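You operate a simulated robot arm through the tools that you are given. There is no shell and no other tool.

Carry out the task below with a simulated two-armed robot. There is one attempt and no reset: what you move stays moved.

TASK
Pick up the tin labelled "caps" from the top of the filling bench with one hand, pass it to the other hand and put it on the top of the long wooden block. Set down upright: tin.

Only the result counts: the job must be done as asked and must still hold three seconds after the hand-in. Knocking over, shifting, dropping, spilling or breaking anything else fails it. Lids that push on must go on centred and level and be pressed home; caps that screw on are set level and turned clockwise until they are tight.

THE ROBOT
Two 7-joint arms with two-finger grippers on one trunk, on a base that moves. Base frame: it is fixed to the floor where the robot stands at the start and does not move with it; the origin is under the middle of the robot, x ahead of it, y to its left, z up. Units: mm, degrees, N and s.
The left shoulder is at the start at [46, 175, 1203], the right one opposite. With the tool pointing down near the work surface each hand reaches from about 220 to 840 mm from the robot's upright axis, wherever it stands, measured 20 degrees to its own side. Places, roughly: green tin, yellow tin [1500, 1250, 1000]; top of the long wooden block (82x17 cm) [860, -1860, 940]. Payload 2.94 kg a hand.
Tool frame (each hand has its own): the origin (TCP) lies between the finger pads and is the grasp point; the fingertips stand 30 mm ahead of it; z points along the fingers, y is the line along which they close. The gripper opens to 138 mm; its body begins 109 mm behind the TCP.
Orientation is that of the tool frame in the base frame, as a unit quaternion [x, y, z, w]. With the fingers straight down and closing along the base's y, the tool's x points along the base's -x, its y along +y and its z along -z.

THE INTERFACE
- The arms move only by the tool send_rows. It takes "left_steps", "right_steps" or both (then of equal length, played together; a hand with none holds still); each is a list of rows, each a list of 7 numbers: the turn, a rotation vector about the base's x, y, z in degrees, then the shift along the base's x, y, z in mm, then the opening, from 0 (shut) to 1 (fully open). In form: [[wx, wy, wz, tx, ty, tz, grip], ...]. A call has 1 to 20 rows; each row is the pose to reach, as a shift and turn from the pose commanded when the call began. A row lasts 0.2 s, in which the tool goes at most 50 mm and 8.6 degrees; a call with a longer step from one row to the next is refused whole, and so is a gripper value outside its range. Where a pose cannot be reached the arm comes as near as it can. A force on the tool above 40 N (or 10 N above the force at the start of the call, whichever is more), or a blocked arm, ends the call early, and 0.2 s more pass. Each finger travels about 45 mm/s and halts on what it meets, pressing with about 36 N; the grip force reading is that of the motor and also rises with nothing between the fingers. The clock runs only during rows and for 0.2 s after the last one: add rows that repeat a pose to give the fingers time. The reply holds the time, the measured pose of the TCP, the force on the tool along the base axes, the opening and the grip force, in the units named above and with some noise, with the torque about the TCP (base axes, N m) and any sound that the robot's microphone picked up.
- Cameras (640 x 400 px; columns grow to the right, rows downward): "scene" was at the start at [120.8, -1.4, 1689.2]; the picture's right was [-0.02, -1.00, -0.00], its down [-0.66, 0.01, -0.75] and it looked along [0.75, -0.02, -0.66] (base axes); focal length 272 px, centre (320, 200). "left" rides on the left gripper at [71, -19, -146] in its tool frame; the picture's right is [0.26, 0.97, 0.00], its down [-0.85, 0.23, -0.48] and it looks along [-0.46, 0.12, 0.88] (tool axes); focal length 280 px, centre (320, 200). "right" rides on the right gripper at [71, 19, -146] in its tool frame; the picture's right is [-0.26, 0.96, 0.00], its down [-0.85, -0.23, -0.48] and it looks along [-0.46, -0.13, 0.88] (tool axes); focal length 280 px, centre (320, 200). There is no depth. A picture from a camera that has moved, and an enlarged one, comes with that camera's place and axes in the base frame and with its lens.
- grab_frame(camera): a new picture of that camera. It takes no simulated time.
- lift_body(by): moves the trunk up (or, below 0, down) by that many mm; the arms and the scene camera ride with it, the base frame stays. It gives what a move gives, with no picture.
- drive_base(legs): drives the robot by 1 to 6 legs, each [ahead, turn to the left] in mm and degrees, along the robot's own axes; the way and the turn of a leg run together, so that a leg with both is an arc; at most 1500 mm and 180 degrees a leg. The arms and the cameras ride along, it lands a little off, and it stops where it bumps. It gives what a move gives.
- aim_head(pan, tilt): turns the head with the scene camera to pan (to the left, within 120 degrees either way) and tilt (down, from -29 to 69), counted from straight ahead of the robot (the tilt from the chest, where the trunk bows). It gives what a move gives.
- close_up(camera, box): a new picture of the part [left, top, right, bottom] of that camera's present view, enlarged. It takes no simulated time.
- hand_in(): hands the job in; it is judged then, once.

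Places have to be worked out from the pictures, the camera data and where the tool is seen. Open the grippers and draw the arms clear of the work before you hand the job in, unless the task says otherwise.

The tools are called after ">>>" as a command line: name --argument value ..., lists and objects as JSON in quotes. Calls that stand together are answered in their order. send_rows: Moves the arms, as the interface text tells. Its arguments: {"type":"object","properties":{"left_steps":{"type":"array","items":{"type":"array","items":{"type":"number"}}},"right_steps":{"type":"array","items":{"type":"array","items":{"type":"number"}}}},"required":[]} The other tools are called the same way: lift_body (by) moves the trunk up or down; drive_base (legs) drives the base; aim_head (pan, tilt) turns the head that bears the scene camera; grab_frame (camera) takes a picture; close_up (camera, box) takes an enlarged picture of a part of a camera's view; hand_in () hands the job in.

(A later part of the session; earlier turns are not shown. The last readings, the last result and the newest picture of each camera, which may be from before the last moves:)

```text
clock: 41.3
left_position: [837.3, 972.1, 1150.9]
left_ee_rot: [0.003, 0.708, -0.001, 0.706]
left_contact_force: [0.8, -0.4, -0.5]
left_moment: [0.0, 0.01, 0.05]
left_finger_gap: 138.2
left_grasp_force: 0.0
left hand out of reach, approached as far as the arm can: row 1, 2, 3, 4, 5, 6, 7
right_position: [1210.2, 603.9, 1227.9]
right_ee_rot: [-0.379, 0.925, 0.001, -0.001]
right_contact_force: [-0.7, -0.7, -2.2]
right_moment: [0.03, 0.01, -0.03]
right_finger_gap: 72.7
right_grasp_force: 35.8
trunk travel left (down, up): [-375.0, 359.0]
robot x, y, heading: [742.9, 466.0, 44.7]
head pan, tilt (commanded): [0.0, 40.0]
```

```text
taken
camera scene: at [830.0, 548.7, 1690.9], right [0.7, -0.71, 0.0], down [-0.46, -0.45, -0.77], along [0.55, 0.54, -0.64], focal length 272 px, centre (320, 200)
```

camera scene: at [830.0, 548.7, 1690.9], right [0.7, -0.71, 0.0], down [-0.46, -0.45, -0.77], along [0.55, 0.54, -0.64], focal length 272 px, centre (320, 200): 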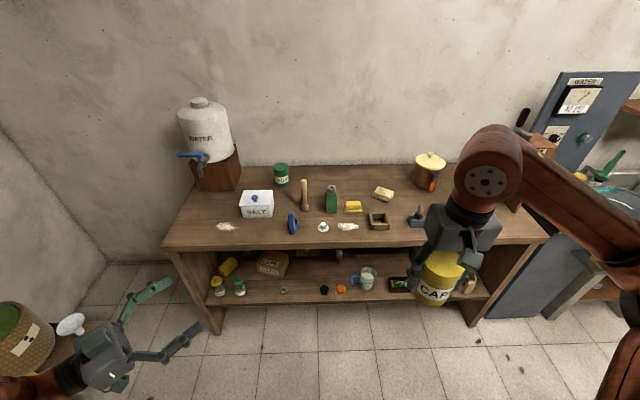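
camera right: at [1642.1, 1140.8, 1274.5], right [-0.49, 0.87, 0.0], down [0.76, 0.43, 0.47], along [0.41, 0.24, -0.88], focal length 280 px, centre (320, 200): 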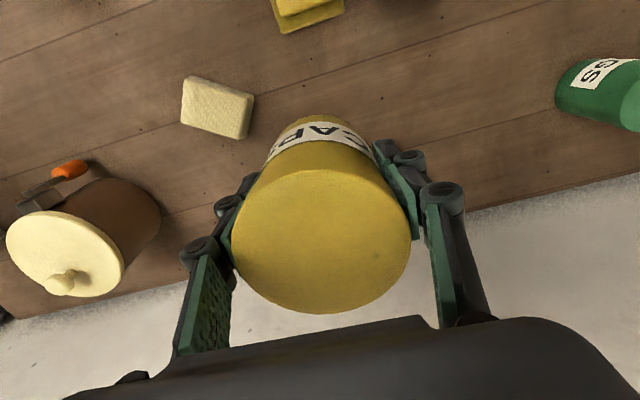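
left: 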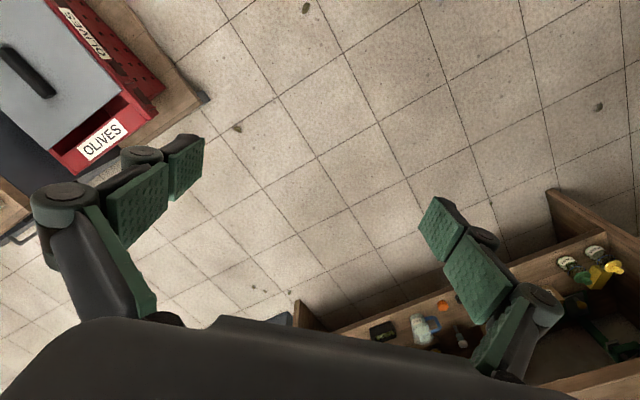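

The hand now points 45 degrees right of forward, but again stopped short. I look at the left arm itself to understand what limits it.

>>> aim_head --pan 50 --tilt 50

>>> grab_frame --camera "scene"

```text
clock: 42.5
left_position: [837.9, 972.1, 1149.7]
left_ee_rot: [0.003, 0.708, -0.001, 0.706]
left_contact_force: [0.1, 0.2, -0.3]
left_moment: [-0.02, 0.02, 0.01]
left_finger_gap: 138.1
left_grasp_force: 0.0
right_position: [1209.6, 604.9, 1228.8]
right_ee_rot: [-0.378, 0.926, 0.001, -0.001]
right_contact_force: [-0.2, 0.3, -2.0]
right_moment: [0.0, -0.02, -0.03]
right_finger_gap: 72.7
right_grasp_force: 35.9
trunk travel left (down, up): [-375.0, 359.0]
robot x, y, heading: [746.0, 464.3, 44.8]
head pan, tilt (commanded): [50.0, 50.0]
```

```text
taken
camera scene: at [763.1, 566.3, 1676.7], right [1.0, 0.08, 0.0], down [0.06, -0.76, -0.64], along [-0.05, 0.64, -0.77], focal length 272 px, centre (320, 200)
```

scene: 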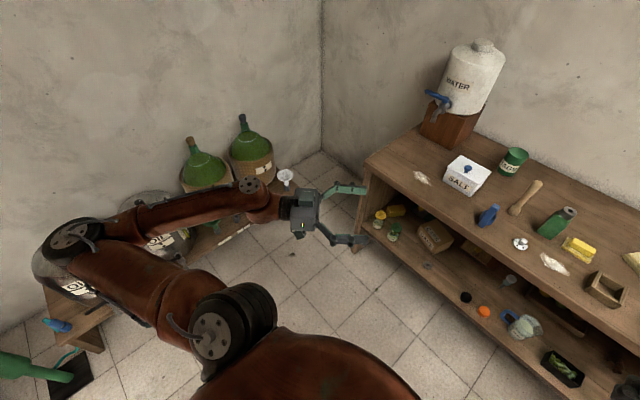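

The left elbow is folded far back to the left. I turn the hand fully forward and extend it ahead, to see whether a forward-pointing level pose is reachable.

>>> send_rows --left_steps '[[0, 0, 7.5, 18, 17.5, 0, 1], [0, 0, 15, 36, 35, 0, 1], [0, 0, 22.5, 53, 53, 0, 1], [0, 0, 30, 71, 70, 0, 1], [0, 0, 37.5, 89, 88, 0, 1], [0, 0, 45, 107, 105, 0, 1], [0, 0, 45, 107, 105, 0, 1]]'

>>> grab_frame --camera "scene"

```text
clock: 44.0
left_position: [947.0, 1110.5, 1137.8]
left_ee_rot: [-0.254, 0.656, 0.26, 0.662]
left_contact_force: [0.5, -0.9, -0.2]
left_moment: [-0.03, 0.01, 0.03]
left_finger_gap: 137.9
left_grasp_force: 0.1
left hand out of reach, approached as far as the arm can: row 1, 2, 3, 4, 5, 6, 7
right_position: [1211.0, 602.2, 1227.8]
right_ee_rot: [-0.378, 0.926, 0.001, 0.0]
right_contact_force: [0.5, 0.0, -2.9]
right_moment: [0.04, 0.03, -0.03]
right_finger_gap: 72.8
right_grasp_force: 35.9
trunk travel left (down, up): [-375.0, 359.0]
robot x, y, heading: [741.6, 464.3, 44.5]
head pan, tilt (commanded): [50.0, 50.0]
```

```text
taken
camera scene: at [765.4, 563.7, 1676.8], right [1.0, 0.08, 0.0], down [0.06, -0.76, -0.64], along [-0.05, 0.64, -0.77], focal length 272 px, centre (320, 200)
```

scene: 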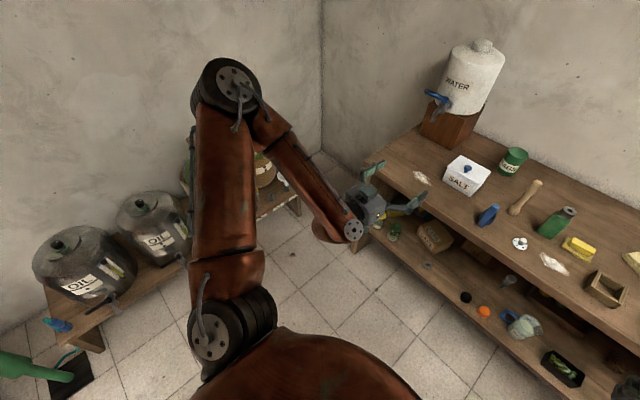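

Pointing forward it reaches about (598 ahead, 317 left) with the elbow out left. I bring the left hand back to the fingers-down pose to try the other wrist roll instead.

>>> send_rows --left_steps '[[-5.75, 5.82, 0, -21.6, -7.3, 9.1, 1], [-11.5, 11.64, 0, -43.1, -14.5, 18.2, 1], [-17.25, 17.45, 0, -64.7, -21.8, 27.3, 1], [-23.0, 23.27, 0, -86.3, -29.1, 36.4, 1], [-28.77, 29.09, 0, -107.9, -36.4, 45.5, 1], [-34.5, 34.9, 0, -129.4, -43.6, 54.5, 1], [-40.28, 40.73, 0, -151, -50.9, 63.6, 1], [-46.0, 46.55, 0, -172.6, -58.2, 72.7, 1], [-51.8, 52.36, 0, -194.2, -65.5, 81.8, 1], [-57.5, 58.2, 0, -215.7, -72.7, 90.9, 1], [-63.3, 64, 0, -237.3, -80, 100, 1], [-63.3, 64, 0, -237.3, -80, 100, 1], [-63.3, 64, 0, -237.3, -80, 100, 1]]'

>>> grab_frame --camera "scene"

```text
clock: 46.9
left_position: [730.3, 965.6, 766.5]
left_ee_rot: [-0.342, 0.891, 0.038, 0.295]
left_contact_force: [-0.7, 0.9, -0.4]
left_moment: [-0.01, 0.02, 0.02]
left_finger_gap: 137.8
left_grasp_force: 0.0
left hand out of reach, approached as far as the arm can: row 1, 2, 3, 4, 5, 6, 7, 8, 9, 10, 11, 12, 13
right_position: [1212.1, 605.2, 1227.9]
right_ee_rot: [-0.378, 0.926, 0.001, -0.001]
right_contact_force: [1.2, 0.9, -2.4]
right_moment: [-0.02, 0.1, -0.01]
right_finger_gap: 72.6
right_grasp_force: 36.0
trunk travel left (down, up): [-375.0, 359.0]
robot x, y, heading: [742.8, 464.1, 44.4]
head pan, tilt (commanded): [50.0, 50.0]
```

```text
taken
camera scene: at [766.2, 566.8, 1676.6], right [1.0, 0.08, 0.0], down [0.06, -0.76, -0.64], along [-0.05, 0.64, -0.77], focal length 272 px, centre (320, 200)
```

scene: 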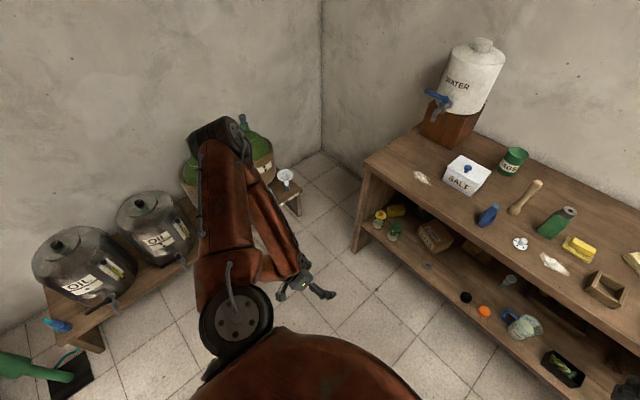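

That sent the left arm into a folded pose with the hand low (z 766). I send a few hold rows to learn whether the command reference is the reached pose or the unreached one.

>>> send_rows --left_steps '[[0, 0, 0, 0, 0, 0, 1], [0, 0, 0, 0, 0, 0, 1], [0, 0, 0, 0, 0, 0, 1]]'

>>> grab_frame --camera "left"

```text
clock: 47.6
left_position: [729.4, 965.9, 766.4]
left_ee_rot: [-0.344, 0.89, 0.039, 0.296]
left_contact_force: [0.8, -1.0, -0.4]
left_moment: [0.02, -0.04, 0.02]
left_finger_gap: 138.1
left_grasp_force: 0.0
right_position: [1210.7, 604.8, 1229.0]
right_ee_rot: [-0.379, 0.925, 0.001, 0.0]
right_contact_force: [0.3, 0.7, -2.8]
right_moment: [-0.01, 0.0, 0.01]
right_finger_gap: 72.5
right_grasp_force: 36.1
trunk travel left (down, up): [-375.0, 359.0]
robot x, y, heading: [741.6, 462.5, 45.1]
head pan, tilt (commanded): [50.0, 50.0]
```

```text
taken
camera left: at [627.3, 868.9, 848.7], right [-0.77, 0.58, -0.27], down [0.12, 0.55, 0.83], along [0.63, 0.6, -0.49], focal length 280 px, centre (320, 200)
```

left: 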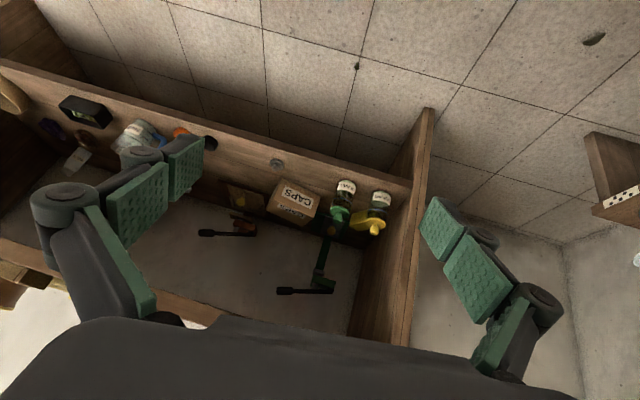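

The reference is the pose actually reached, good. I bring the left arm back by swinging the hand forward and up in small steps.

>>> send_rows --left_steps '[[0, 0, 0, 27, 26, 15, 1], [0, 0, 0, 53, 53, 30, 1], [0, 0, 0, 80, 79, 45, 1], [0, 0, 0, 107, 105, 60, 1], [0, 0, 0, 107, 105, 60, 1]]'

>>> grab_frame --camera "scene"

```text
clock: 48.9
left_position: [824.5, 1102.5, 774.5]
left_ee_rot: [-0.333, 0.885, 0.023, 0.323]
left_contact_force: [0.0, 0.2, 0.2]
left_moment: [-0.01, 0.01, 0.0]
left_finger_gap: 137.9
left_grasp_force: 0.1
left hand out of reach, approached as far as the arm can: row 1, 2, 3, 4, 5
right_position: [1208.7, 604.9, 1229.7]
right_ee_rot: [-0.378, 0.926, 0.0, 0.0]
right_contact_force: [-0.4, 0.1, -3.0]
right_moment: [0.01, -0.05, 0.0]
right_finger_gap: 72.5
right_grasp_force: 35.8
trunk travel left (down, up): [-375.0, 359.0]
robot x, y, heading: [743.0, 463.1, 44.7]
head pan, tilt (commanded): [50.0, 50.0]
```

```text
taken
camera scene: at [761.8, 566.1, 1676.8], right [1.0, 0.08, 0.0], down [0.06, -0.76, -0.64], along [-0.05, 0.64, -0.77], focal length 272 px, centre (320, 200)
```

scene: 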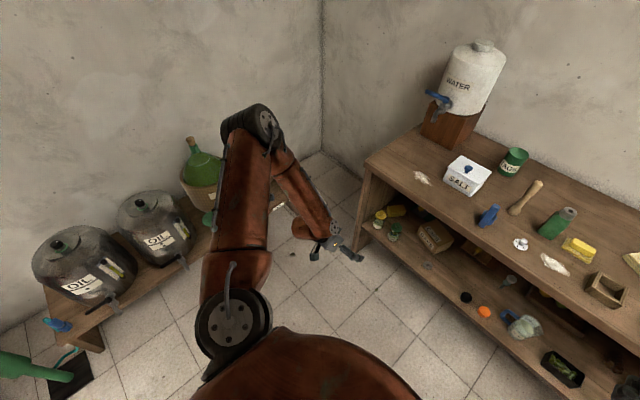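

The hand has come forward to (507, 397, 774) ahead/left/up. I now retrace toward the earlier level forward-pointing pose at (598, 317, 1138).

>>> send_rows --left_steps '[[4.22, -3.4, 1.1, 12.1, 0.7, 36.4, 1], [8.44, -6.8, 2.2, 24.2, 1.4, 72.8, 1], [12.66, -10.2, 3.3, 36.3, 2.1, 109.2, 1], [16.88, -13.6, 4.4, 48.4, 2.8, 145.6, 1], [21.1, -17, 5.5, 60.5, 3.5, 182, 1], [25.3, -20.4, 6.6, 72.5, 4.3, 218.4, 1], [29.5, -23.8, 7.7, 84.6, 5, 254.8, 1], [33.8, -27.2, 8.8, 96.7, 5.7, 291.2, 1], [38, -30.6, 9.9, 108.8, 6.4, 327.6, 1], [42.2, -34, 11, 120.9, 7.1, 364, 1], [42.2, -34, 11, 120.9, 7.1, 364, 1]]'

>>> grab_frame --camera "scene"

```text
clock: 51.2
left_position: [938.2, 1118.9, 1132.4]
left_ee_rot: [-0.267, 0.652, 0.267, 0.658]
left_contact_force: [-0.4, 0.3, -0.9]
left_moment: [0.0, 0.01, -0.01]
left_finger_gap: 138.0
left_grasp_force: 0.0
left hand out of reach, approached as far as the arm can: row 2, 3, 4, 5, 6, 7, 8, 9, 10, 11
right_position: [1211.4, 605.3, 1229.5]
right_ee_rot: [-0.379, 0.926, 0.001, -0.001]
right_contact_force: [-0.8, 0.8, -1.9]
right_moment: [0.0, 0.04, -0.03]
right_finger_gap: 72.5
right_grasp_force: 36.4
trunk travel left (down, up): [-375.0, 359.0]
robot x, y, heading: [742.2, 462.4, 44.5]
head pan, tilt (commanded): [50.0, 50.0]
```

```text
taken
camera scene: at [764.7, 566.9, 1676.6], right [1.0, 0.08, 0.0], down [0.06, -0.76, -0.64], along [-0.05, 0.64, -0.77], focal length 272 px, centre (320, 200)
```

scene: 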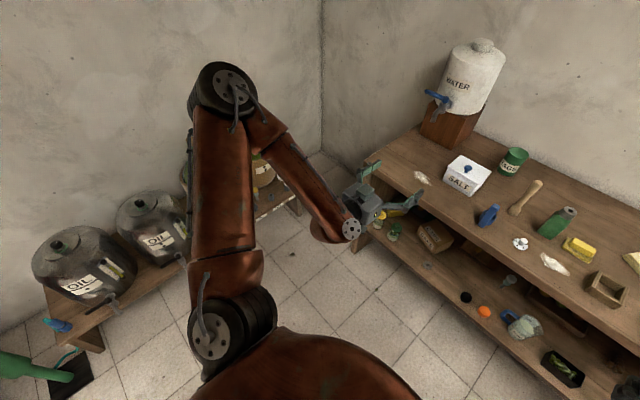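

It retraced to the level pose near (601, 329, 1132). I now extend it forward and toward the middle to see if the arm frees itself when less folded.

>>> send_rows --left_steps '[[0, 0, 0, 28, 14, 0, 1], [0, 0, 0, 56, 28, 0, 1], [0, 0, 0, 85, 42, 0, 1], [0, 0, 0, 113, 57, 0, 1], [0, 0, 0, 141, 71, 0, 1], [0, 0, 0, 141, 71, 0, 1]]'

>>> grab_frame --camera "scene"

```text
clock: 52.6
left_position: [958.8, 1156.1, 1142.6]
left_ee_rot: [-0.259, 0.652, 0.268, 0.66]
left_contact_force: [0.3, -0.5, -0.5]
left_moment: [0.0, 0.0, 0.04]
left_finger_gap: 137.9
left_grasp_force: 0.1
left hand out of reach, approached as far as the arm can: row 1, 2, 3, 4, 5, 6
right_position: [1211.7, 605.6, 1228.3]
right_ee_rot: [-0.379, 0.925, 0.001, -0.002]
right_contact_force: [0.6, 0.4, -1.6]
right_moment: [0.03, 0.05, -0.04]
right_finger_gap: 72.6
right_grasp_force: 36.2
trunk travel left (down, up): [-375.0, 359.0]
robot x, y, heading: [743.2, 465.4, 44.6]
head pan, tilt (commanded): [50.0, 50.0]
```

```text
taken
camera scene: at [765.3, 566.8, 1676.6], right [1.0, 0.08, 0.0], down [0.06, -0.76, -0.64], along [-0.05, 0.64, -0.77], focal length 272 px, centre (320, 200)
```

scene: 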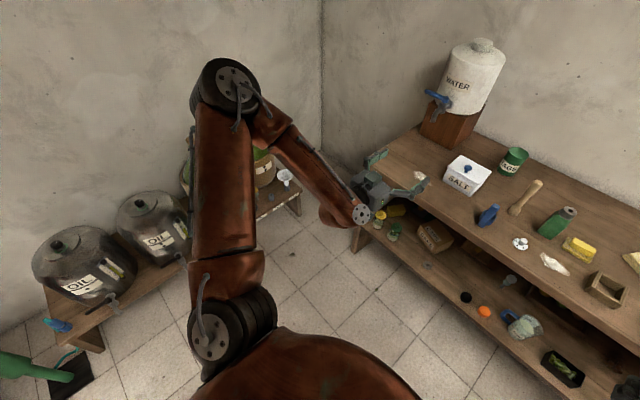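

Level forward it stays at about 340 left. Those level poses with the tin side-on are still usable, so I retrace toward the 45-degree pose at about (423, 293, 1151).

>>> send_rows --left_steps '[[0, 0, -7.5, -20, -31, 1.5, 1], [0, 0, -15, -40, -62, 3, 1], [0, 0, -22.5, -60, -93, 4.5, 1], [0, 0, -30, -80, -123, 6, 1], [0, 0, -37.5, -100, -154, 7.5, 1], [0, 0, -45, -120, -185, 9, 1], [0, 0, -45, -120, -185, 9, 1]]'

>>> grab_frame --camera "scene"

```text
clock: 54.2
left_position: [841.4, 977.1, 1153.8]
left_ee_rot: [0.001, 0.707, -0.002, 0.707]
left_contact_force: [0.3, -0.7, 0.6]
left_moment: [0.01, 0.01, -0.01]
left_finger_gap: 137.9
left_grasp_force: 0.0
left hand out of reach, approached as far as the arm can: row 2, 3
right_position: [1209.7, 605.2, 1227.9]
right_ee_rot: [-0.379, 0.926, 0.001, -0.001]
right_contact_force: [0.3, 0.8, -2.4]
right_moment: [-0.04, 0.0, 0.02]
right_finger_gap: 72.6
right_grasp_force: 36.0
trunk travel left (down, up): [-375.0, 359.0]
robot x, y, heading: [745.3, 463.6, 44.6]
head pan, tilt (commanded): [50.0, 50.0]
```

```text
taken
camera scene: at [763.6, 566.4, 1676.7], right [1.0, 0.08, 0.0], down [0.06, -0.76, -0.64], along [-0.05, 0.64, -0.77], focal length 272 px, centre (320, 200)
```

scene: 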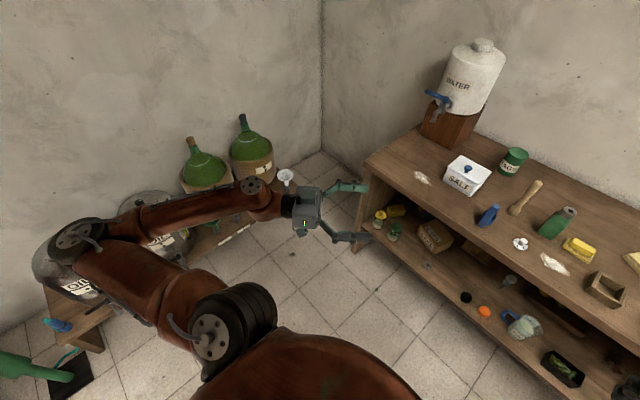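

In this pose the wrist is nearly straight, so it is the low height that limits it. I raise the level hand by about 230 mm to see whether it becomes freely reachable there.

>>> send_rows --left_steps '[[0, 0, 0, 0, 0, 40, 1], [0, 0, 0, 0, 0, 80, 1], [0, 0, 0, 0, 0, 120, 1], [0, 0, 0, 0, 0, 160, 1], [0, 0, 0, 0, 0, 200, 1], [0, 0, 0, 0, 0, 230, 1], [0, 0, 0, 0, 0, 230, 1]]'

>>> grab_frame --camera "scene"

```text
clock: 55.9
left_position: [839.9, 980.5, 1385.2]
left_ee_rot: [0.001, 0.707, -0.004, 0.708]
left_contact_force: [-0.2, -0.1, 0.0]
left_moment: [0.0, 0.02, -0.03]
left_finger_gap: 138.2
left_grasp_force: 0.1
left hand out of reach, approached as far as the arm can: row 1, 2
right_position: [1210.1, 604.4, 1228.8]
right_ee_rot: [-0.378, 0.926, 0.001, 0.0]
right_contact_force: [-0.2, -0.2, -2.2]
right_moment: [-0.05, 0.01, -0.03]
right_finger_gap: 72.6
right_grasp_force: 36.2
trunk travel left (down, up): [-375.0, 359.0]
robot x, y, heading: [740.3, 464.3, 44.6]
head pan, tilt (commanded): [50.0, 50.0]
```

```text
taken
camera scene: at [762.8, 566.6, 1676.7], right [1.0, 0.08, 0.0], down [0.06, -0.76, -0.64], along [-0.05, 0.64, -0.77], focal length 272 px, centre (320, 200)
```

scene: 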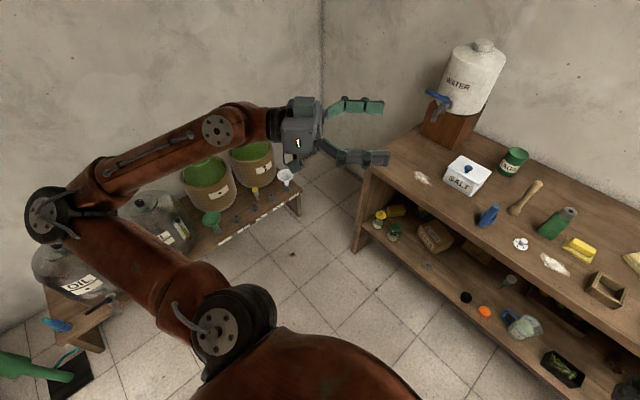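

At z=1385 it reaches exactly. I now move it toward the middle, to about (500 ahead, 100 left).

>>> send_rows --left_steps '[[0, 0, 0, 38, -18, 0, 1], [0, 0, 0, 76, -36, 0, 1], [0, 0, 0, 113, -54, 0, 1], [0, 0, 0, 151, -72, 0, 1], [0, 0, 0, 189, -90, 0, 1], [0, 0, 0, 189, -90, 0, 1]]'

>>> aim_head --pan 0 --tilt 40

>>> grab_frame --camera "scene"

```text
clock: 57.2
left_position: [1030.0, 896.7, 1380.7]
left_ee_rot: [-0.002, 0.706, -0.005, 0.708]
left_contact_force: [-0.6, 1.1, 0.0]
left_moment: [0.01, 0.0, -0.18]
left_finger_gap: 137.9
left_grasp_force: 0.2
right_position: [1211.4, 611.6, 1227.2]
right_ee_rot: [-0.379, 0.925, -0.002, -0.002]
right_contact_force: [0.2, 1.0, -2.0]
right_moment: [-0.17, 0.02, 0.01]
right_finger_gap: 72.4
right_grasp_force: 36.3
trunk travel left (down, up): [-375.0, 359.0]
robot x, y, heading: [743.0, 463.6, 44.5]
head pan, tilt (commanded): [50.0, 50.0]
```

```text
clock: 58.4
left_position: [1029.6, 888.0, 1384.8]
left_ee_rot: [0.001, 0.706, -0.002, 0.708]
left_contact_force: [-0.3, -0.1, 0.5]
left_moment: [0.01, 0.01, 0.01]
left_finger_gap: 137.7
left_grasp_force: 0.1
right_position: [1209.7, 603.1, 1228.5]
right_ee_rot: [-0.379, 0.926, 0.001, 0.0]
right_contact_force: [0.4, 0.0, -2.2]
right_moment: [0.01, 0.01, 0.01]
right_finger_gap: 72.6
right_grasp_force: 35.4
trunk travel left (down, up): [-375.0, 359.0]
robot x, y, heading: [743.9, 464.6, 44.5]
head pan, tilt (commanded): [0.0, 40.0]
```

```text
taken
camera scene: at [829.9, 548.2, 1691.0], right [0.7, -0.71, 0.0], down [-0.46, -0.45, -0.77], along [0.55, 0.54, -0.64], focal length 272 px, centre (320, 200)
```

scene: 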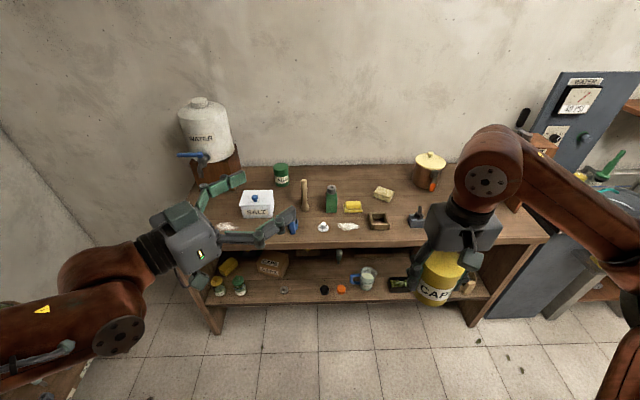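

Here the level left hand is fully reachable at (500, 100, 1385). I test how low it can go at this spot, since the later set-down needs a low level hand.

>>> send_rows --left_steps '[[0, 0, 0, 0, 0, -30, 1], [0, 0, 0, 0, 0, -60, 1], [0, 0, 0, 0, 0, -90, 1], [0, 0, 0, 0, 0, -120, 1]]'

```text
clock: 59.4
left_position: [1039.2, 904.5, 1264.1]
left_ee_rot: [0.0, 0.706, -0.004, 0.708]
left_contact_force: [0.1, 0.7, 1.0]
left_moment: [-0.01, 0.0, -0.03]
left_finger_gap: 137.9
left_grasp_force: 0.1
left hand out of reach, approached as far as the arm can: row 2, 3, 4
right_position: [1209.8, 606.0, 1228.3]
right_ee_rot: [-0.378, 0.926, 0.0, 0.001]
right_contact_force: [0.2, 0.3, -2.9]
right_moment: [-0.02, 0.02, -0.02]
right_finger_gap: 72.9
right_grasp_force: 36.0
trunk travel left (down, up): [-375.0, 359.0]
robot x, y, heading: [743.5, 462.6, 44.4]
head pan, tilt (commanded): [0.0, 40.0]
```

Level reach ends near z 1340 there, so I tilt the left hand 20 degrees down, which still suits the tin, and put it at the planned meeting place near [1090, 815, 1290].

>>> send_rows --left_steps '[[0, 5, 0, 10, -15, 30, 1], [0, 10, 0, 20, -35, 30, 1], [0, 15, 0, 35, -60, 28, 1], [0, 20, 0, 51, -90, 26, 1], [0, 20, 0, 51, -90, 26, 1], [0, 20, 0, 51, -90, 26, 1]]'

>>> grab_frame --camera "scene"

```text
clock: 60.8
left_position: [1042.2, 867.4, 1297.1]
left_ee_rot: [0.011, 0.817, -0.019, 0.577]
left_contact_force: [0.6, -0.3, 0.2]
left_moment: [0.0, -0.01, 0.07]
left_finger_gap: 138.0
left_grasp_force: 0.1
left hand out of reach, approached as far as the arm can: row 2, 3, 4, 5, 6
right_position: [1210.2, 603.6, 1228.9]
right_ee_rot: [-0.379, 0.925, 0.002, 0.0]
right_contact_force: [-0.2, -1.0, -2.0]
right_moment: [0.07, -0.02, 0.04]
right_finger_gap: 72.5
right_grasp_force: 35.9
trunk travel left (down, up): [-375.0, 359.0]
robot x, y, heading: [737.9, 462.5, 44.4]
head pan, tilt (commanded): [0.0, 40.0]
```

```text
taken
camera scene: at [830.1, 547.9, 1691.0], right [0.7, -0.71, 0.0], down [-0.46, -0.45, -0.77], along [0.55, 0.54, -0.64], focal length 272 px, centre (320, 200)
```

scene: 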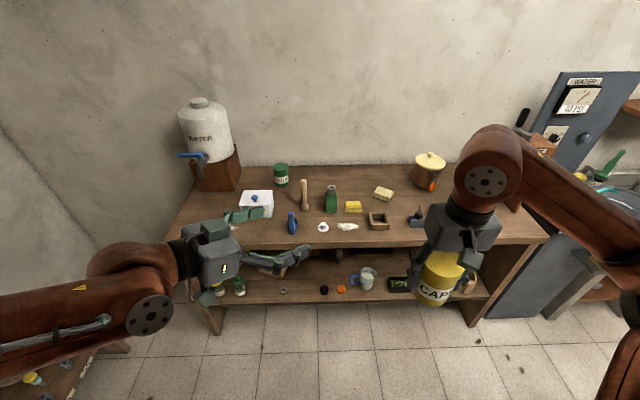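

The elbow is near its folding limit here, so the meeting place should lie farther forward. I move the left hand ahead to about [1165, 899, 1290].

>>> send_rows --left_steps '[[0, 0, 0, 31, 8, -2, 1], [0, 0, 0, 62, 16, -4, 1], [0, 0, 0, 93, 24, -6, 1], [0, 0, 0, 123, 32, -7, 1], [0, 0, 0, 123, 32, -7, 1]]'

>>> grab_frame --camera "scene"

```text
clock: 62.0
left_position: [1119.7, 923.0, 1268.9]
left_ee_rot: [0.034, 0.831, -0.043, 0.554]
left_contact_force: [-1.3, 0.0, 0.1]
left_moment: [0.01, 0.03, 0.04]
left_finger_gap: 138.1
left_grasp_force: 0.0
left hand out of reach, approached as far as the arm can: row 1, 2, 3, 4
right_position: [1208.0, 603.8, 1230.1]
right_ee_rot: [-0.378, 0.926, 0.001, 0.001]
right_contact_force: [-0.2, -0.4, -1.9]
right_moment: [0.03, 0.0, -0.04]
right_finger_gap: 72.1
right_grasp_force: 36.2
trunk travel left (down, up): [-375.0, 359.0]
robot x, y, heading: [744.3, 466.3, 44.4]
head pan, tilt (commanded): [0.0, 40.0]
```

```text
taken
camera scene: at [828.4, 547.9, 1691.1], right [0.7, -0.71, 0.0], down [-0.46, -0.45, -0.77], along [0.55, 0.54, -0.64], focal length 272 px, centre (320, 200)
```

scene: 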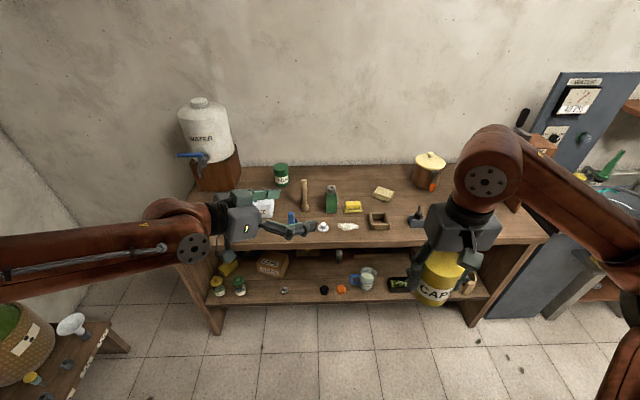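

The last row was accepted, but the arm may still be moving. I hold briefly and read again.

>>> send_rows --left_steps '[[0, 0, 0, 0, 0, 0, 1], [0, 0, 0, 0, 0, 0, 1]]'

>>> grab_frame --camera "scene"

```text
clock: 62.6
left_position: [1120.7, 924.1, 1267.7]
left_ee_rot: [0.035, 0.831, -0.044, 0.553]
left_contact_force: [-0.9, 0.5, -0.6]
left_moment: [0.0, 0.02, -0.01]
left_finger_gap: 137.9
left_grasp_force: 0.1
right_position: [1210.8, 605.3, 1229.0]
right_ee_rot: [-0.378, 0.926, 0.002, 0.0]
right_contact_force: [-1.3, -0.3, -2.8]
right_moment: [0.0, 0.03, 0.01]
right_finger_gap: 72.7
right_grasp_force: 36.5
trunk travel left (down, up): [-375.0, 359.0]
robot x, y, heading: [741.0, 461.9, 44.6]
head pan, tilt (commanded): [0.0, 40.0]
```

```text
taken
camera scene: at [829.8, 549.1, 1690.9], right [0.7, -0.71, 0.0], down [-0.46, -0.45, -0.77], along [0.55, 0.54, -0.64], focal length 272 px, centre (320, 200)
```

scene: 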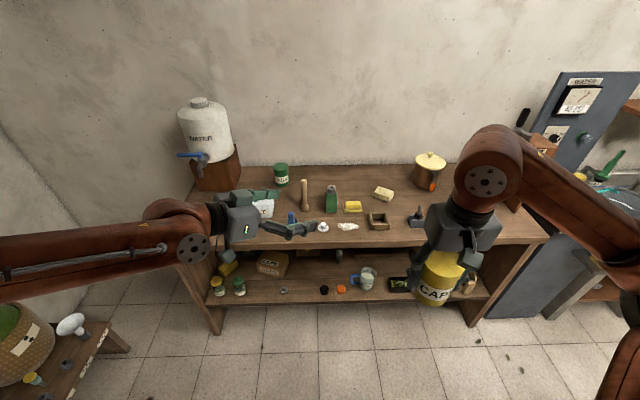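

The hand slides along a wrist limit with the wrist straight. I pitch it further down about its wrist (toward 45 degrees), which should bend the wrist the natural way.

>>> send_rows --left_steps '[[0, 6, 0, -12, 0, -23, 1], [0, 12, 0, -25, 0, -45, 1], [0, 18, 0, -40, 0, -65, 1], [0, 23, 0, -55, 0, -83, 1], [0, 23, 0, -55, 0, -83, 1]]'

>>> grab_frame --camera "scene"

```text
clock: 63.8
left_position: [1112.1, 900.0, 1203.1]
left_ee_rot: [-0.001, 0.917, -0.003, 0.399]
left_contact_force: [1.0, 0.2, 0.5]
left_moment: [-0.03, 0.01, 0.01]
left_finger_gap: 137.8
left_grasp_force: 0.0
left hand out of reach, approached as far as the arm can: row 1, 2
right_position: [1210.3, 604.0, 1228.4]
right_ee_rot: [-0.378, 0.926, 0.001, -0.001]
right_contact_force: [0.0, 0.1, -1.6]
right_moment: [-0.01, 0.01, 0.0]
right_finger_gap: 72.6
right_grasp_force: 35.7
trunk travel left (down, up): [-375.0, 359.0]
robot x, y, heading: [746.5, 463.0, 44.5]
head pan, tilt (commanded): [0.0, 40.0]
```

```text
taken
camera scene: at [830.7, 549.8, 1690.8], right [0.7, -0.71, 0.0], down [-0.46, -0.45, -0.77], along [0.55, 0.54, -0.64], focal length 272 px, centre (320, 200)
```

scene: 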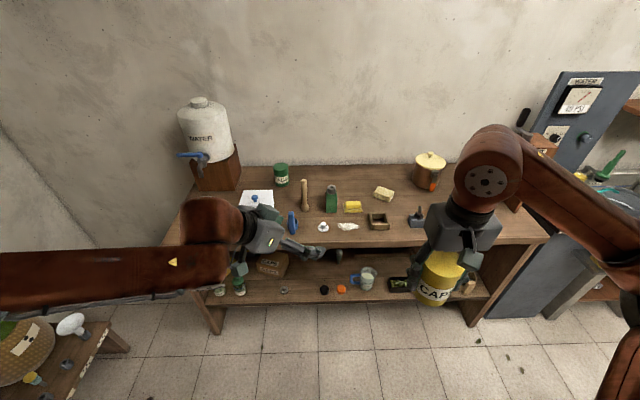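

Now the pose is truly reached: [1112, 900, 1203] at 43 degrees below level. I try coming back up to 20 degrees about the same wrist point, from this better arm shape.

>>> send_rows --left_steps '[[0, -5, 0, 15, 0, 15, 1], [0, -10, 0, 28, 0, 32, 1], [0, -15, 0, 40, 0, 52, 1], [0, -20, 0, 50, 0, 73, 1], [0, -23, 0, 55, 0, 85, 1], [0, -23, 0, 55, 0, 85, 1]]'

```text
clock: 65.2
left_position: [1165.9, 899.2, 1287.0]
left_ee_rot: [-0.001, 0.819, -0.003, 0.574]
left_contact_force: [0.2, -0.1, -0.3]
left_moment: [-0.03, -0.01, -0.03]
left_finger_gap: 137.9
left_grasp_force: 0.0
right_position: [1210.8, 604.4, 1228.0]
right_ee_rot: [-0.379, 0.926, 0.001, -0.001]
right_contact_force: [0.5, -0.4, -2.1]
right_moment: [-0.01, 0.01, 0.03]
right_finger_gap: 72.5
right_grasp_force: 36.0
trunk travel left (down, up): [-375.0, 359.0]
robot x, y, heading: [742.0, 463.8, 44.4]
head pan, tilt (commanded): [0.0, 40.0]
```

The left hand is now exactly at [1166, 899, 1287], 20 degrees down, pointing along base +x with fingers closing along y. Next I raise the right hand with the tin to z 1400 and yaw it 45 degrees so its fingers close along base x.

>>> send_rows --right_steps '[[0, 0, 7.5, 0, 0, 30, 0], [0, 0, 15, 0, 0, 60, 0], [0, 0, 22.5, 0, 0, 90, 0], [0, 0, 30, 0, 0, 120, 0], [0, 0, 37.5, 0, 0, 150, 0], [0, 0, 45.2, 0, 0, 172, 0], [0, 0, 45.2, 0, 0, 172, 0]]'

>>> grab_frame --camera "scene"

```text
clock: 66.8
left_position: [1166.2, 898.2, 1286.3]
left_ee_rot: [0.0, 0.819, -0.003, 0.574]
left_contact_force: [-0.1, -0.5, 0.6]
left_moment: [-0.03, 0.01, -0.01]
left_finger_gap: 137.8
left_grasp_force: 0.0
right_position: [1175.2, 606.3, 1373.1]
right_ee_rot: [-0.705, 0.71, 0.001, 0.0]
right_contact_force: [0.2, -0.2, -1.9]
right_moment: [0.03, -0.01, -0.02]
right_finger_gap: 72.5
right_grasp_force: 35.7
right hand out of reach, approached as far as the arm can: row 6, 7
trunk travel left (down, up): [-375.0, 359.0]
robot x, y, heading: [739.9, 467.1, 44.5]
head pan, tilt (commanded): [0.0, 40.0]
```

```text
taken
camera scene: at [830.5, 548.0, 1690.9], right [0.7, -0.71, 0.0], down [-0.46, -0.45, -0.77], along [0.55, 0.54, -0.64], focal length 272 px, centre (320, 200)
```

scene: 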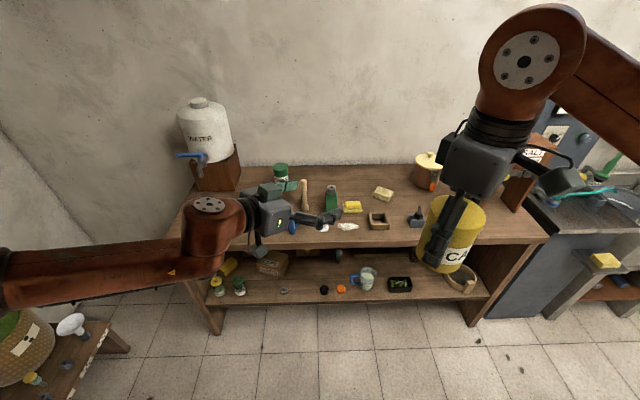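

The right hand tops out near z 1373 in this pose, so I lower the meeting height: I try bringing the left hand down about 80 mm in small steps.

>>> send_rows --left_steps '[[0, 0, 0, 0, 0, -20, 1], [0, 0, 0, 0, 0, -40, 1], [0, 0, 0, 0, 0, -60, 1], [0, 0, 0, 0, 0, -80, 1], [0, 0, 0, 0, 0, -80, 1]]'

```text
clock: 68.0
left_position: [1167.0, 898.1, 1207.2]
left_ee_rot: [-0.001, 0.819, -0.003, 0.574]
left_contact_force: [0.3, -0.9, 0.9]
left_moment: [-0.02, -0.01, 0.0]
left_finger_gap: 137.9
left_grasp_force: 0.1
right_position: [1174.0, 608.7, 1373.2]
right_ee_rot: [-0.705, 0.709, 0.001, -0.001]
right_contact_force: [-1.1, -0.4, -1.2]
right_moment: [-0.01, -0.03, -0.01]
right_finger_gap: 72.5
right_grasp_force: 36.0
trunk travel left (down, up): [-375.0, 359.0]
robot x, y, heading: [743.9, 463.8, 44.7]
head pan, tilt (commanded): [0.0, 40.0]
```

The left hand holds at [1167, 898, 1207] with ease. Before bringing the tin over, I check how it sits in the right gripper with the wrist camera.

>>> close_up --camera "right" --box '[200, 100, 456, 320]'

>>> grab_frame --camera "left"

```text
1.82 times, centred on (328, 210) of right
camera zoom: at [1154.7, 537.3, 1519.5], right [-0.96, 0.27, 0.0], down [0.24, 0.85, 0.48], along [0.13, 0.46, -0.88], focal length 510 px, centre (306, 182)
```

zoom: 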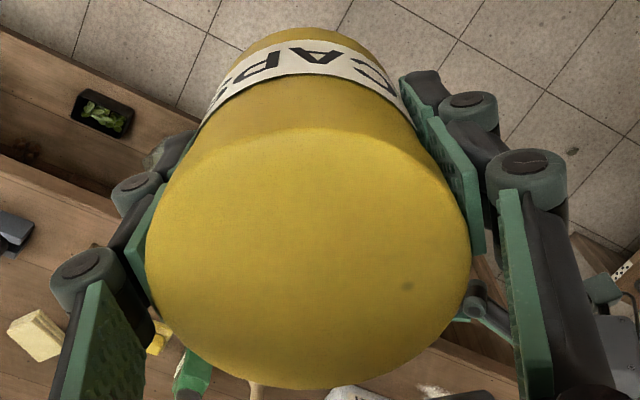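

```text
taken
camera left: at [1007.3, 879.5, 1189.7], right [-0.09, 0.96, -0.25], down [-0.16, 0.24, 0.96], along [0.98, 0.12, 0.13], focal length 280 px, centre (320, 200)
```

left: 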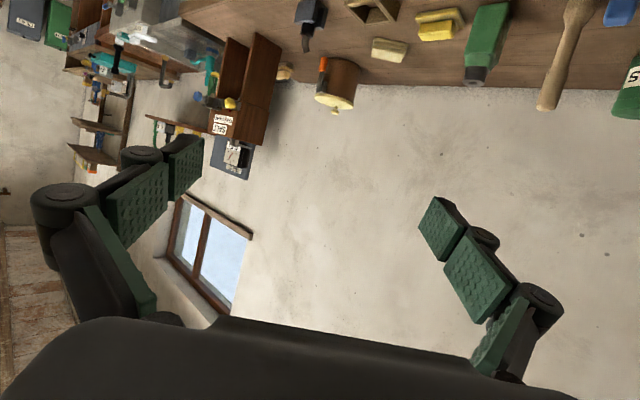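

The tin sits well in the right gripper, its axis 4 mm off toward the camera. I carry it over above the left fingers at z about 1345, tin bottom near 1299 and clear of the fingers.

>>> send_rows --right_steps '[[0, 0, 0, 0, 30, -15, 0], [0, 0, 0, 0, 65, -28, 0], [0, 0, 0, 1, 105, -28, 0], [0, 0, 0, 1, 145, -28, 0], [0, 0, 0, 1, 185, -28, 0], [0, 0, 0, 2, 225, -28, 0], [0, 0, 0, 2, 262, -28, 0], [0, 0, 0, 2, 294, -28, 0], [0, 0, 0, 2, 294, -28, 0]]'

>>> grab_frame --camera "scene"

>>> grab_frame --camera "left"

```text
clock: 70.0
left_position: [1167.3, 898.3, 1206.3]
left_ee_rot: [-0.001, 0.819, -0.002, 0.573]
left_contact_force: [-0.3, -0.8, 0.0]
left_moment: [0.0, 0.02, 0.02]
left_finger_gap: 137.8
left_grasp_force: 0.0
right_position: [1133.6, 856.4, 1314.6]
right_ee_rot: [-0.704, 0.71, 0.002, 0.001]
right_contact_force: [-0.8, -0.5, -1.5]
right_moment: [0.05, 0.04, 0.01]
right_finger_gap: 72.4
right_grasp_force: 35.9
right hand out of reach, approached as far as the arm can: row 5, 6, 7, 8, 9
trunk travel left (down, up): [-375.0, 359.0]
robot x, y, heading: [744.1, 466.1, 44.6]
head pan, tilt (commanded): [0.0, 40.0]
```

```text
taken
camera scene: at [830.2, 548.5, 1690.9], right [0.7, -0.71, 0.0], down [-0.46, -0.45, -0.77], along [0.55, 0.54, -0.64], focal length 272 px, centre (320, 200)
```

scene: 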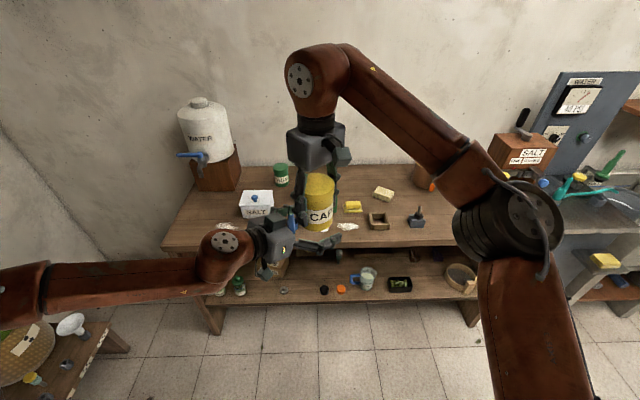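

```text
taken
camera left: at [1007.6, 879.2, 1189.9], right [-0.09, 0.96, -0.25], down [-0.16, 0.24, 0.96], along [0.98, 0.12, 0.13], focal length 280 px, centre (320, 200)
```

left: 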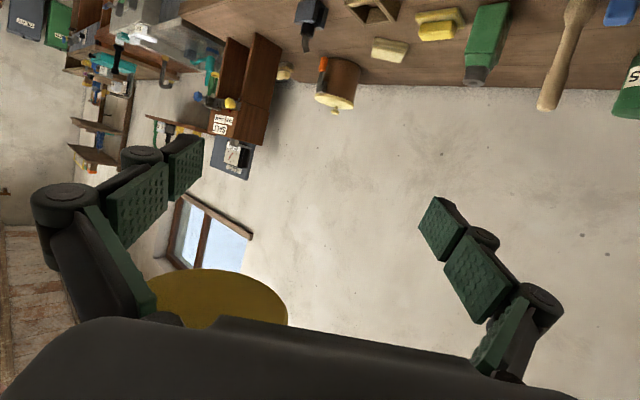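

The right arm falls short at that height (now [1134, 856, 1315], nothing touched). I lower the left hand another 50 mm so that the exchange can happen lower.

>>> send_rows --left_steps '[[0, 0, 0, 0, 0, -15, 1], [0, 0, 0, 0, 0, -30, 1], [0, 0, 0, 0, 0, -50, 1], [0, 0, 0, 0, 0, -50, 1]]'

```text
clock: 71.0
left_position: [1165.8, 900.6, 1157.3]
left_ee_rot: [0.0, 0.819, -0.004, 0.574]
left_contact_force: [0.5, -0.4, -0.5]
left_moment: [-0.03, 0.01, 0.02]
left_finger_gap: 137.9
left_grasp_force: 0.0
left hand out of reach, approached as far as the arm can: row 3, 4
right_position: [1133.3, 858.2, 1314.3]
right_ee_rot: [-0.705, 0.709, 0.001, 0.0]
right_contact_force: [-0.4, -0.7, -2.6]
right_moment: [-0.01, -0.01, 0.02]
right_finger_gap: 72.4
right_grasp_force: 35.3
trunk travel left (down, up): [-375.0, 359.0]
robot x, y, heading: [749.0, 463.3, 44.4]
head pan, tilt (commanded): [0.0, 40.0]
```

The left hand sits at [1166, 900, 1157], right at its lower limit. I now bring the tin over between the left fingers' line at z about 1265.

>>> send_rows --right_steps '[[0, 0, 0, 10, 12, -12, 0], [0, 0, 0, 21, 24, -25, 0], [0, 0, 0, 32, 36, -37, 0], [0, 0, 0, 42, 47, -50, 0], [0, 0, 0, 42, 47, -50, 0]]'

>>> grab_frame --camera "scene"

>>> grab_frame --camera "left"

```text
clock: 72.2
left_position: [1164.7, 899.7, 1157.3]
left_ee_rot: [0.0, 0.819, -0.003, 0.573]
left_contact_force: [-0.2, -1.2, 0.6]
left_moment: [0.01, 0.0, 0.02]
left_finger_gap: 138.0
left_grasp_force: 0.0
right_position: [1145.1, 877.9, 1268.9]
right_ee_rot: [-0.704, 0.71, 0.002, 0.0]
right_contact_force: [0.3, -0.5, -2.0]
right_moment: [0.02, -0.01, 0.03]
right_finger_gap: 72.2
right_grasp_force: 35.7
right hand out of reach, approached as far as the arm can: row 1, 2, 3, 4, 5
trunk travel left (down, up): [-375.0, 359.0]
robot x, y, heading: [740.7, 462.4, 44.6]
head pan, tilt (commanded): [0.0, 40.0]
```

```text
taken
camera scene: at [829.9, 549.5, 1690.9], right [0.7, -0.71, 0.0], down [-0.46, -0.45, -0.77], along [0.55, 0.54, -0.64], focal length 272 px, centre (320, 200)
```

scene: 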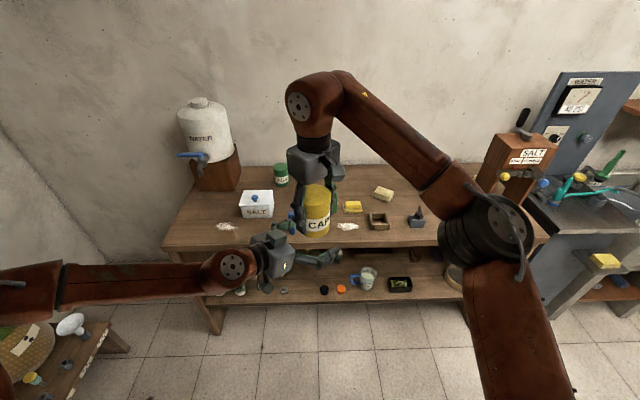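

```text
taken
camera left: at [1004.5, 880.5, 1140.3], right [-0.09, 0.96, -0.25], down [-0.16, 0.24, 0.96], along [0.98, 0.12, 0.13], focal length 280 px, centre (320, 200)
```

left: 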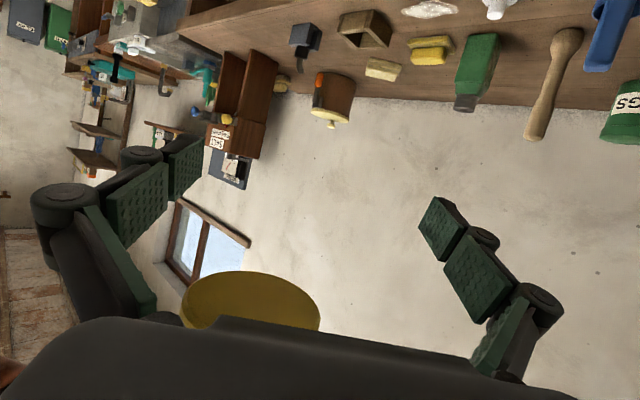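

The right arm cannot swing further to the left. I take the tin back toward the right side so that the meeting place can be shifted to the right.

>>> send_rows --right_steps '[[0, 0, 0, 5, -25, 15, 0], [0, 0, 0, 15, -60, 30, 0], [0, 0, 0, 25, -100, 35, 0], [0, 0, 0, 35, -145, 35, 0], [0, 0, 0, 45, -190, 35, 0], [0, 0, 0, 45, -235, 30, 0], [0, 0, 0, 45, -235, 30, 0]]'

```text
clock: 73.8
left_position: [1165.0, 901.1, 1158.4]
left_ee_rot: [-0.001, 0.819, -0.004, 0.573]
left_contact_force: [-0.2, 0.9, 0.2]
left_moment: [0.0, -0.02, -0.08]
left_finger_gap: 137.7
left_grasp_force: 0.0
right_position: [1189.9, 644.5, 1298.5]
right_ee_rot: [-0.706, 0.708, -0.001, -0.002]
right_contact_force: [-0.3, 0.5, -2.0]
right_moment: [-0.08, -0.03, -0.01]
right_finger_gap: 72.2
right_grasp_force: 35.8
trunk travel left (down, up): [-375.0, 359.0]
robot x, y, heading: [744.8, 461.8, 44.6]
head pan, tilt (commanded): [0.0, 40.0]
```

I now shift the left hand to the right, toward [1217, 814, 1190], while the right hand gives way a little.

>>> send_rows --left_steps '[[0, 0, 0, 0, 0, 20, 1], [0, 0, 0, 13, -21, 30, 1], [0, 0, 0, 26, -43, 32, 1], [0, 0, 0, 39, -64, 32, 1], [0, 0, 0, 52, -86, 32, 1], [0, 0, 0, 52, -86, 32, 1]]' --right_steps '[[0, 0, 0, 0, -20, 0, 0], [0, 0, 0, 0, -40, 0, 0], [0, 0, 0, 0, -60, 0, 0], [0, 0, 0, 0, -60, 0, 0], [0, 0, 0, 0, -60, 0, 0], [0, 0, 0, 0, -60, 0, 0]]'

>>> grab_frame --camera "scene"

```text
clock: 75.2
left_position: [1163.8, 847.0, 1207.0]
left_ee_rot: [-0.001, 0.819, -0.002, 0.574]
left_contact_force: [0.7, 0.0, 0.0]
left_moment: [0.03, -0.01, -0.01]
left_finger_gap: 138.0
left_grasp_force: 0.0
left hand out of reach, approached as far as the arm can: row 2, 3, 4, 5, 6
right_position: [1192.5, 581.2, 1298.6]
right_ee_rot: [-0.705, 0.709, 0.001, -0.001]
right_contact_force: [0.6, 0.2, -2.3]
right_moment: [-0.03, 0.0, 0.01]
right_finger_gap: 72.2
right_grasp_force: 35.5
trunk travel left (down, up): [-375.0, 359.0]
robot x, y, heading: [745.8, 461.4, 44.3]
head pan, tilt (commanded): [0.0, 40.0]
```

```text
taken
camera scene: at [830.3, 549.7, 1690.8], right [0.7, -0.71, 0.0], down [-0.46, -0.45, -0.77], along [0.55, 0.54, -0.64], focal length 272 px, centre (320, 200)
```

scene: 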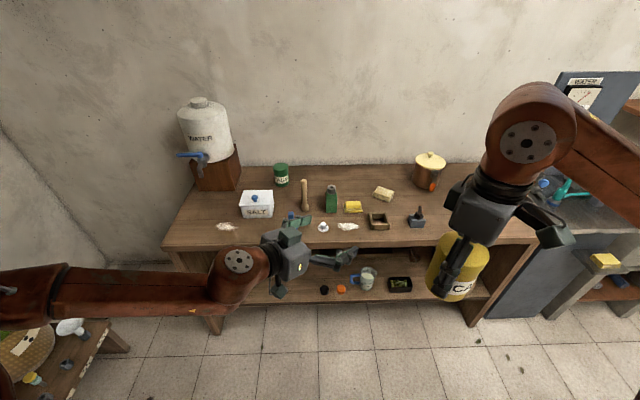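

Left limit found: it rests at [1164, 847, 1207], which is within the right arm's region. I bring the tin over above that spot at z about 1310, passing clear over the left fingers.

>>> send_rows --right_steps '[[0, 0, 0, -3, 30, 11, 0], [0, 0, 0, -6, 68, 13, 0], [0, 0, 0, -9, 106, 13, 0], [0, 0, 0, -12, 145, 13, 0], [0, 0, 0, -15, 184, 13, 0], [0, 0, 0, -18, 225, 13, 0], [0, 0, 0, -19, 267, 11, 0], [0, 0, 0, -19, 267, 11, 0]]'

>>> grab_frame --camera "scene"

>>> grab_frame --camera "left"

```text
clock: 77.0
left_position: [1164.1, 844.1, 1206.7]
left_ee_rot: [0.001, 0.819, -0.004, 0.574]
left_contact_force: [0.8, -0.6, 0.2]
left_moment: [0.03, -0.03, 0.07]
left_finger_gap: 137.9
left_grasp_force: 0.0
right_position: [1158.7, 835.6, 1302.0]
right_ee_rot: [-0.704, 0.71, 0.002, 0.001]
right_contact_force: [0.2, -0.3, -1.9]
right_moment: [0.05, 0.04, -0.02]
right_finger_gap: 72.3
right_grasp_force: 36.3
right hand out of reach, approached as far as the arm can: row 7, 8
trunk travel left (down, up): [-375.0, 359.0]
robot x, y, heading: [741.9, 459.6, 44.4]
head pan, tilt (commanded): [0.0, 40.0]
```

```text
taken
camera scene: at [830.4, 547.7, 1691.0], right [0.7, -0.71, 0.0], down [-0.46, -0.45, -0.77], along [0.55, 0.54, -0.64], focal length 272 px, centre (320, 200)
```

scene: 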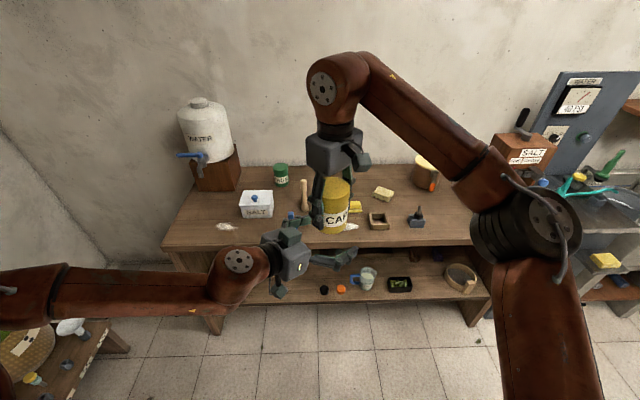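

```text
taken
camera left: at [1002.8, 825.3, 1189.5], right [-0.09, 0.96, -0.25], down [-0.16, 0.24, 0.96], along [0.98, 0.12, 0.13], focal length 280 px, centre (320, 200)
```

left: 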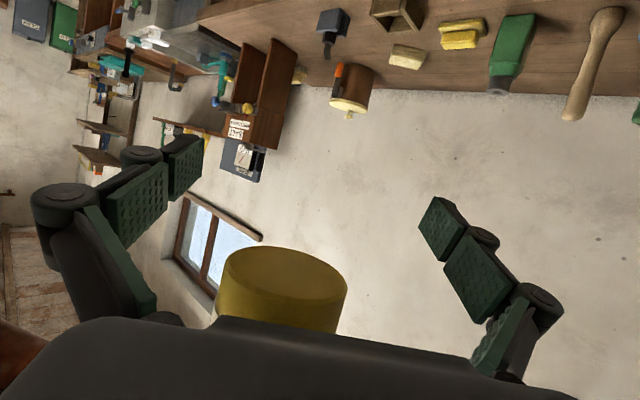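

The tin is about 90 mm above its exchange height and 14 mm short in x and y. I lower it gently, correcting sideways as it comes down.

>>> send_rows --right_steps '[[0, 0, 0, 5, 5, -12, 0], [0, 0, 0, 10, 10, -26, 0], [0, 0, 0, 14, 13, -42, 0], [0, 0, 0, 14, 13, -58, 0], [0, 0, 0, 14, 13, -74, 0], [0, 0, 0, 14, 13, -88, 0], [0, 0, 0, 14, 13, -90, 0]]'

>>> grab_frame --camera "left"

>>> close_up --camera "scene" --box '[220, 130, 412, 310]'

```text
clock: 78.6
left_position: [1162.2, 845.6, 1207.1]
left_ee_rot: [-0.001, 0.819, -0.003, 0.574]
left_contact_force: [-0.1, 0.8, 0.2]
left_moment: [0.0, -0.02, 0.01]
left_finger_gap: 138.2
left_grasp_force: 0.0
right_position: [1173.0, 849.9, 1210.0]
right_ee_rot: [-0.705, 0.709, 0.001, -0.001]
right_contact_force: [0.5, -0.6, -2.4]
right_moment: [0.02, 0.04, 0.01]
right_finger_gap: 72.5
right_grasp_force: 35.6
trunk travel left (down, up): [-375.0, 359.0]
robot x, y, heading: [744.5, 463.9, 44.5]
head pan, tilt (commanded): [0.0, 40.0]
```

```text
taken
camera left: at [1002.3, 826.5, 1189.1], right [-0.09, 0.96, -0.25], down [-0.16, 0.24, 0.96], along [0.98, 0.12, 0.13], focal length 280 px, centre (320, 200)
```

left: 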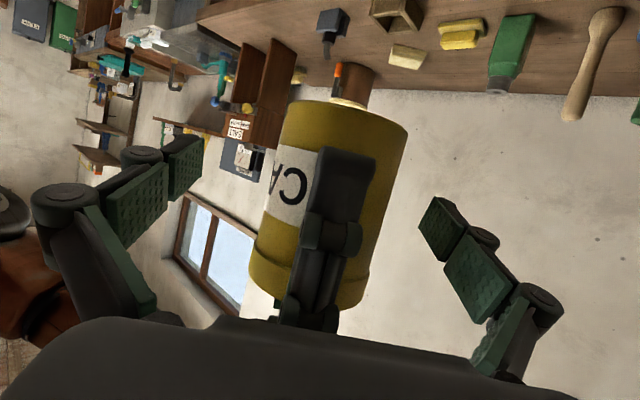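

```text
2.22 times, centred on (316, 220) of scene
camera zoom: at [829.7, 549.3, 1690.9], right [0.7, -0.71, 0.0], down [-0.46, -0.45, -0.77], along [0.55, 0.54, -0.64], focal length 604 px, centre (329, 156)
```

zoom: 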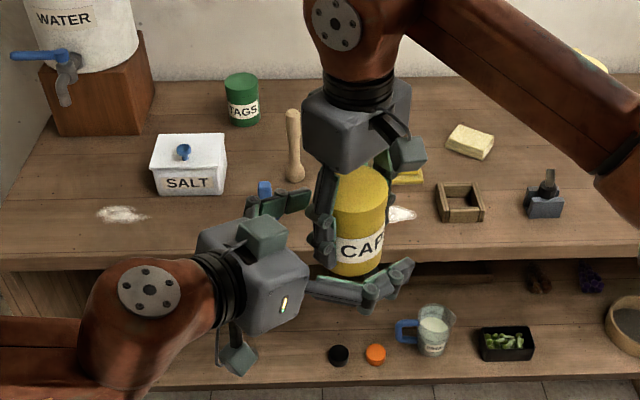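

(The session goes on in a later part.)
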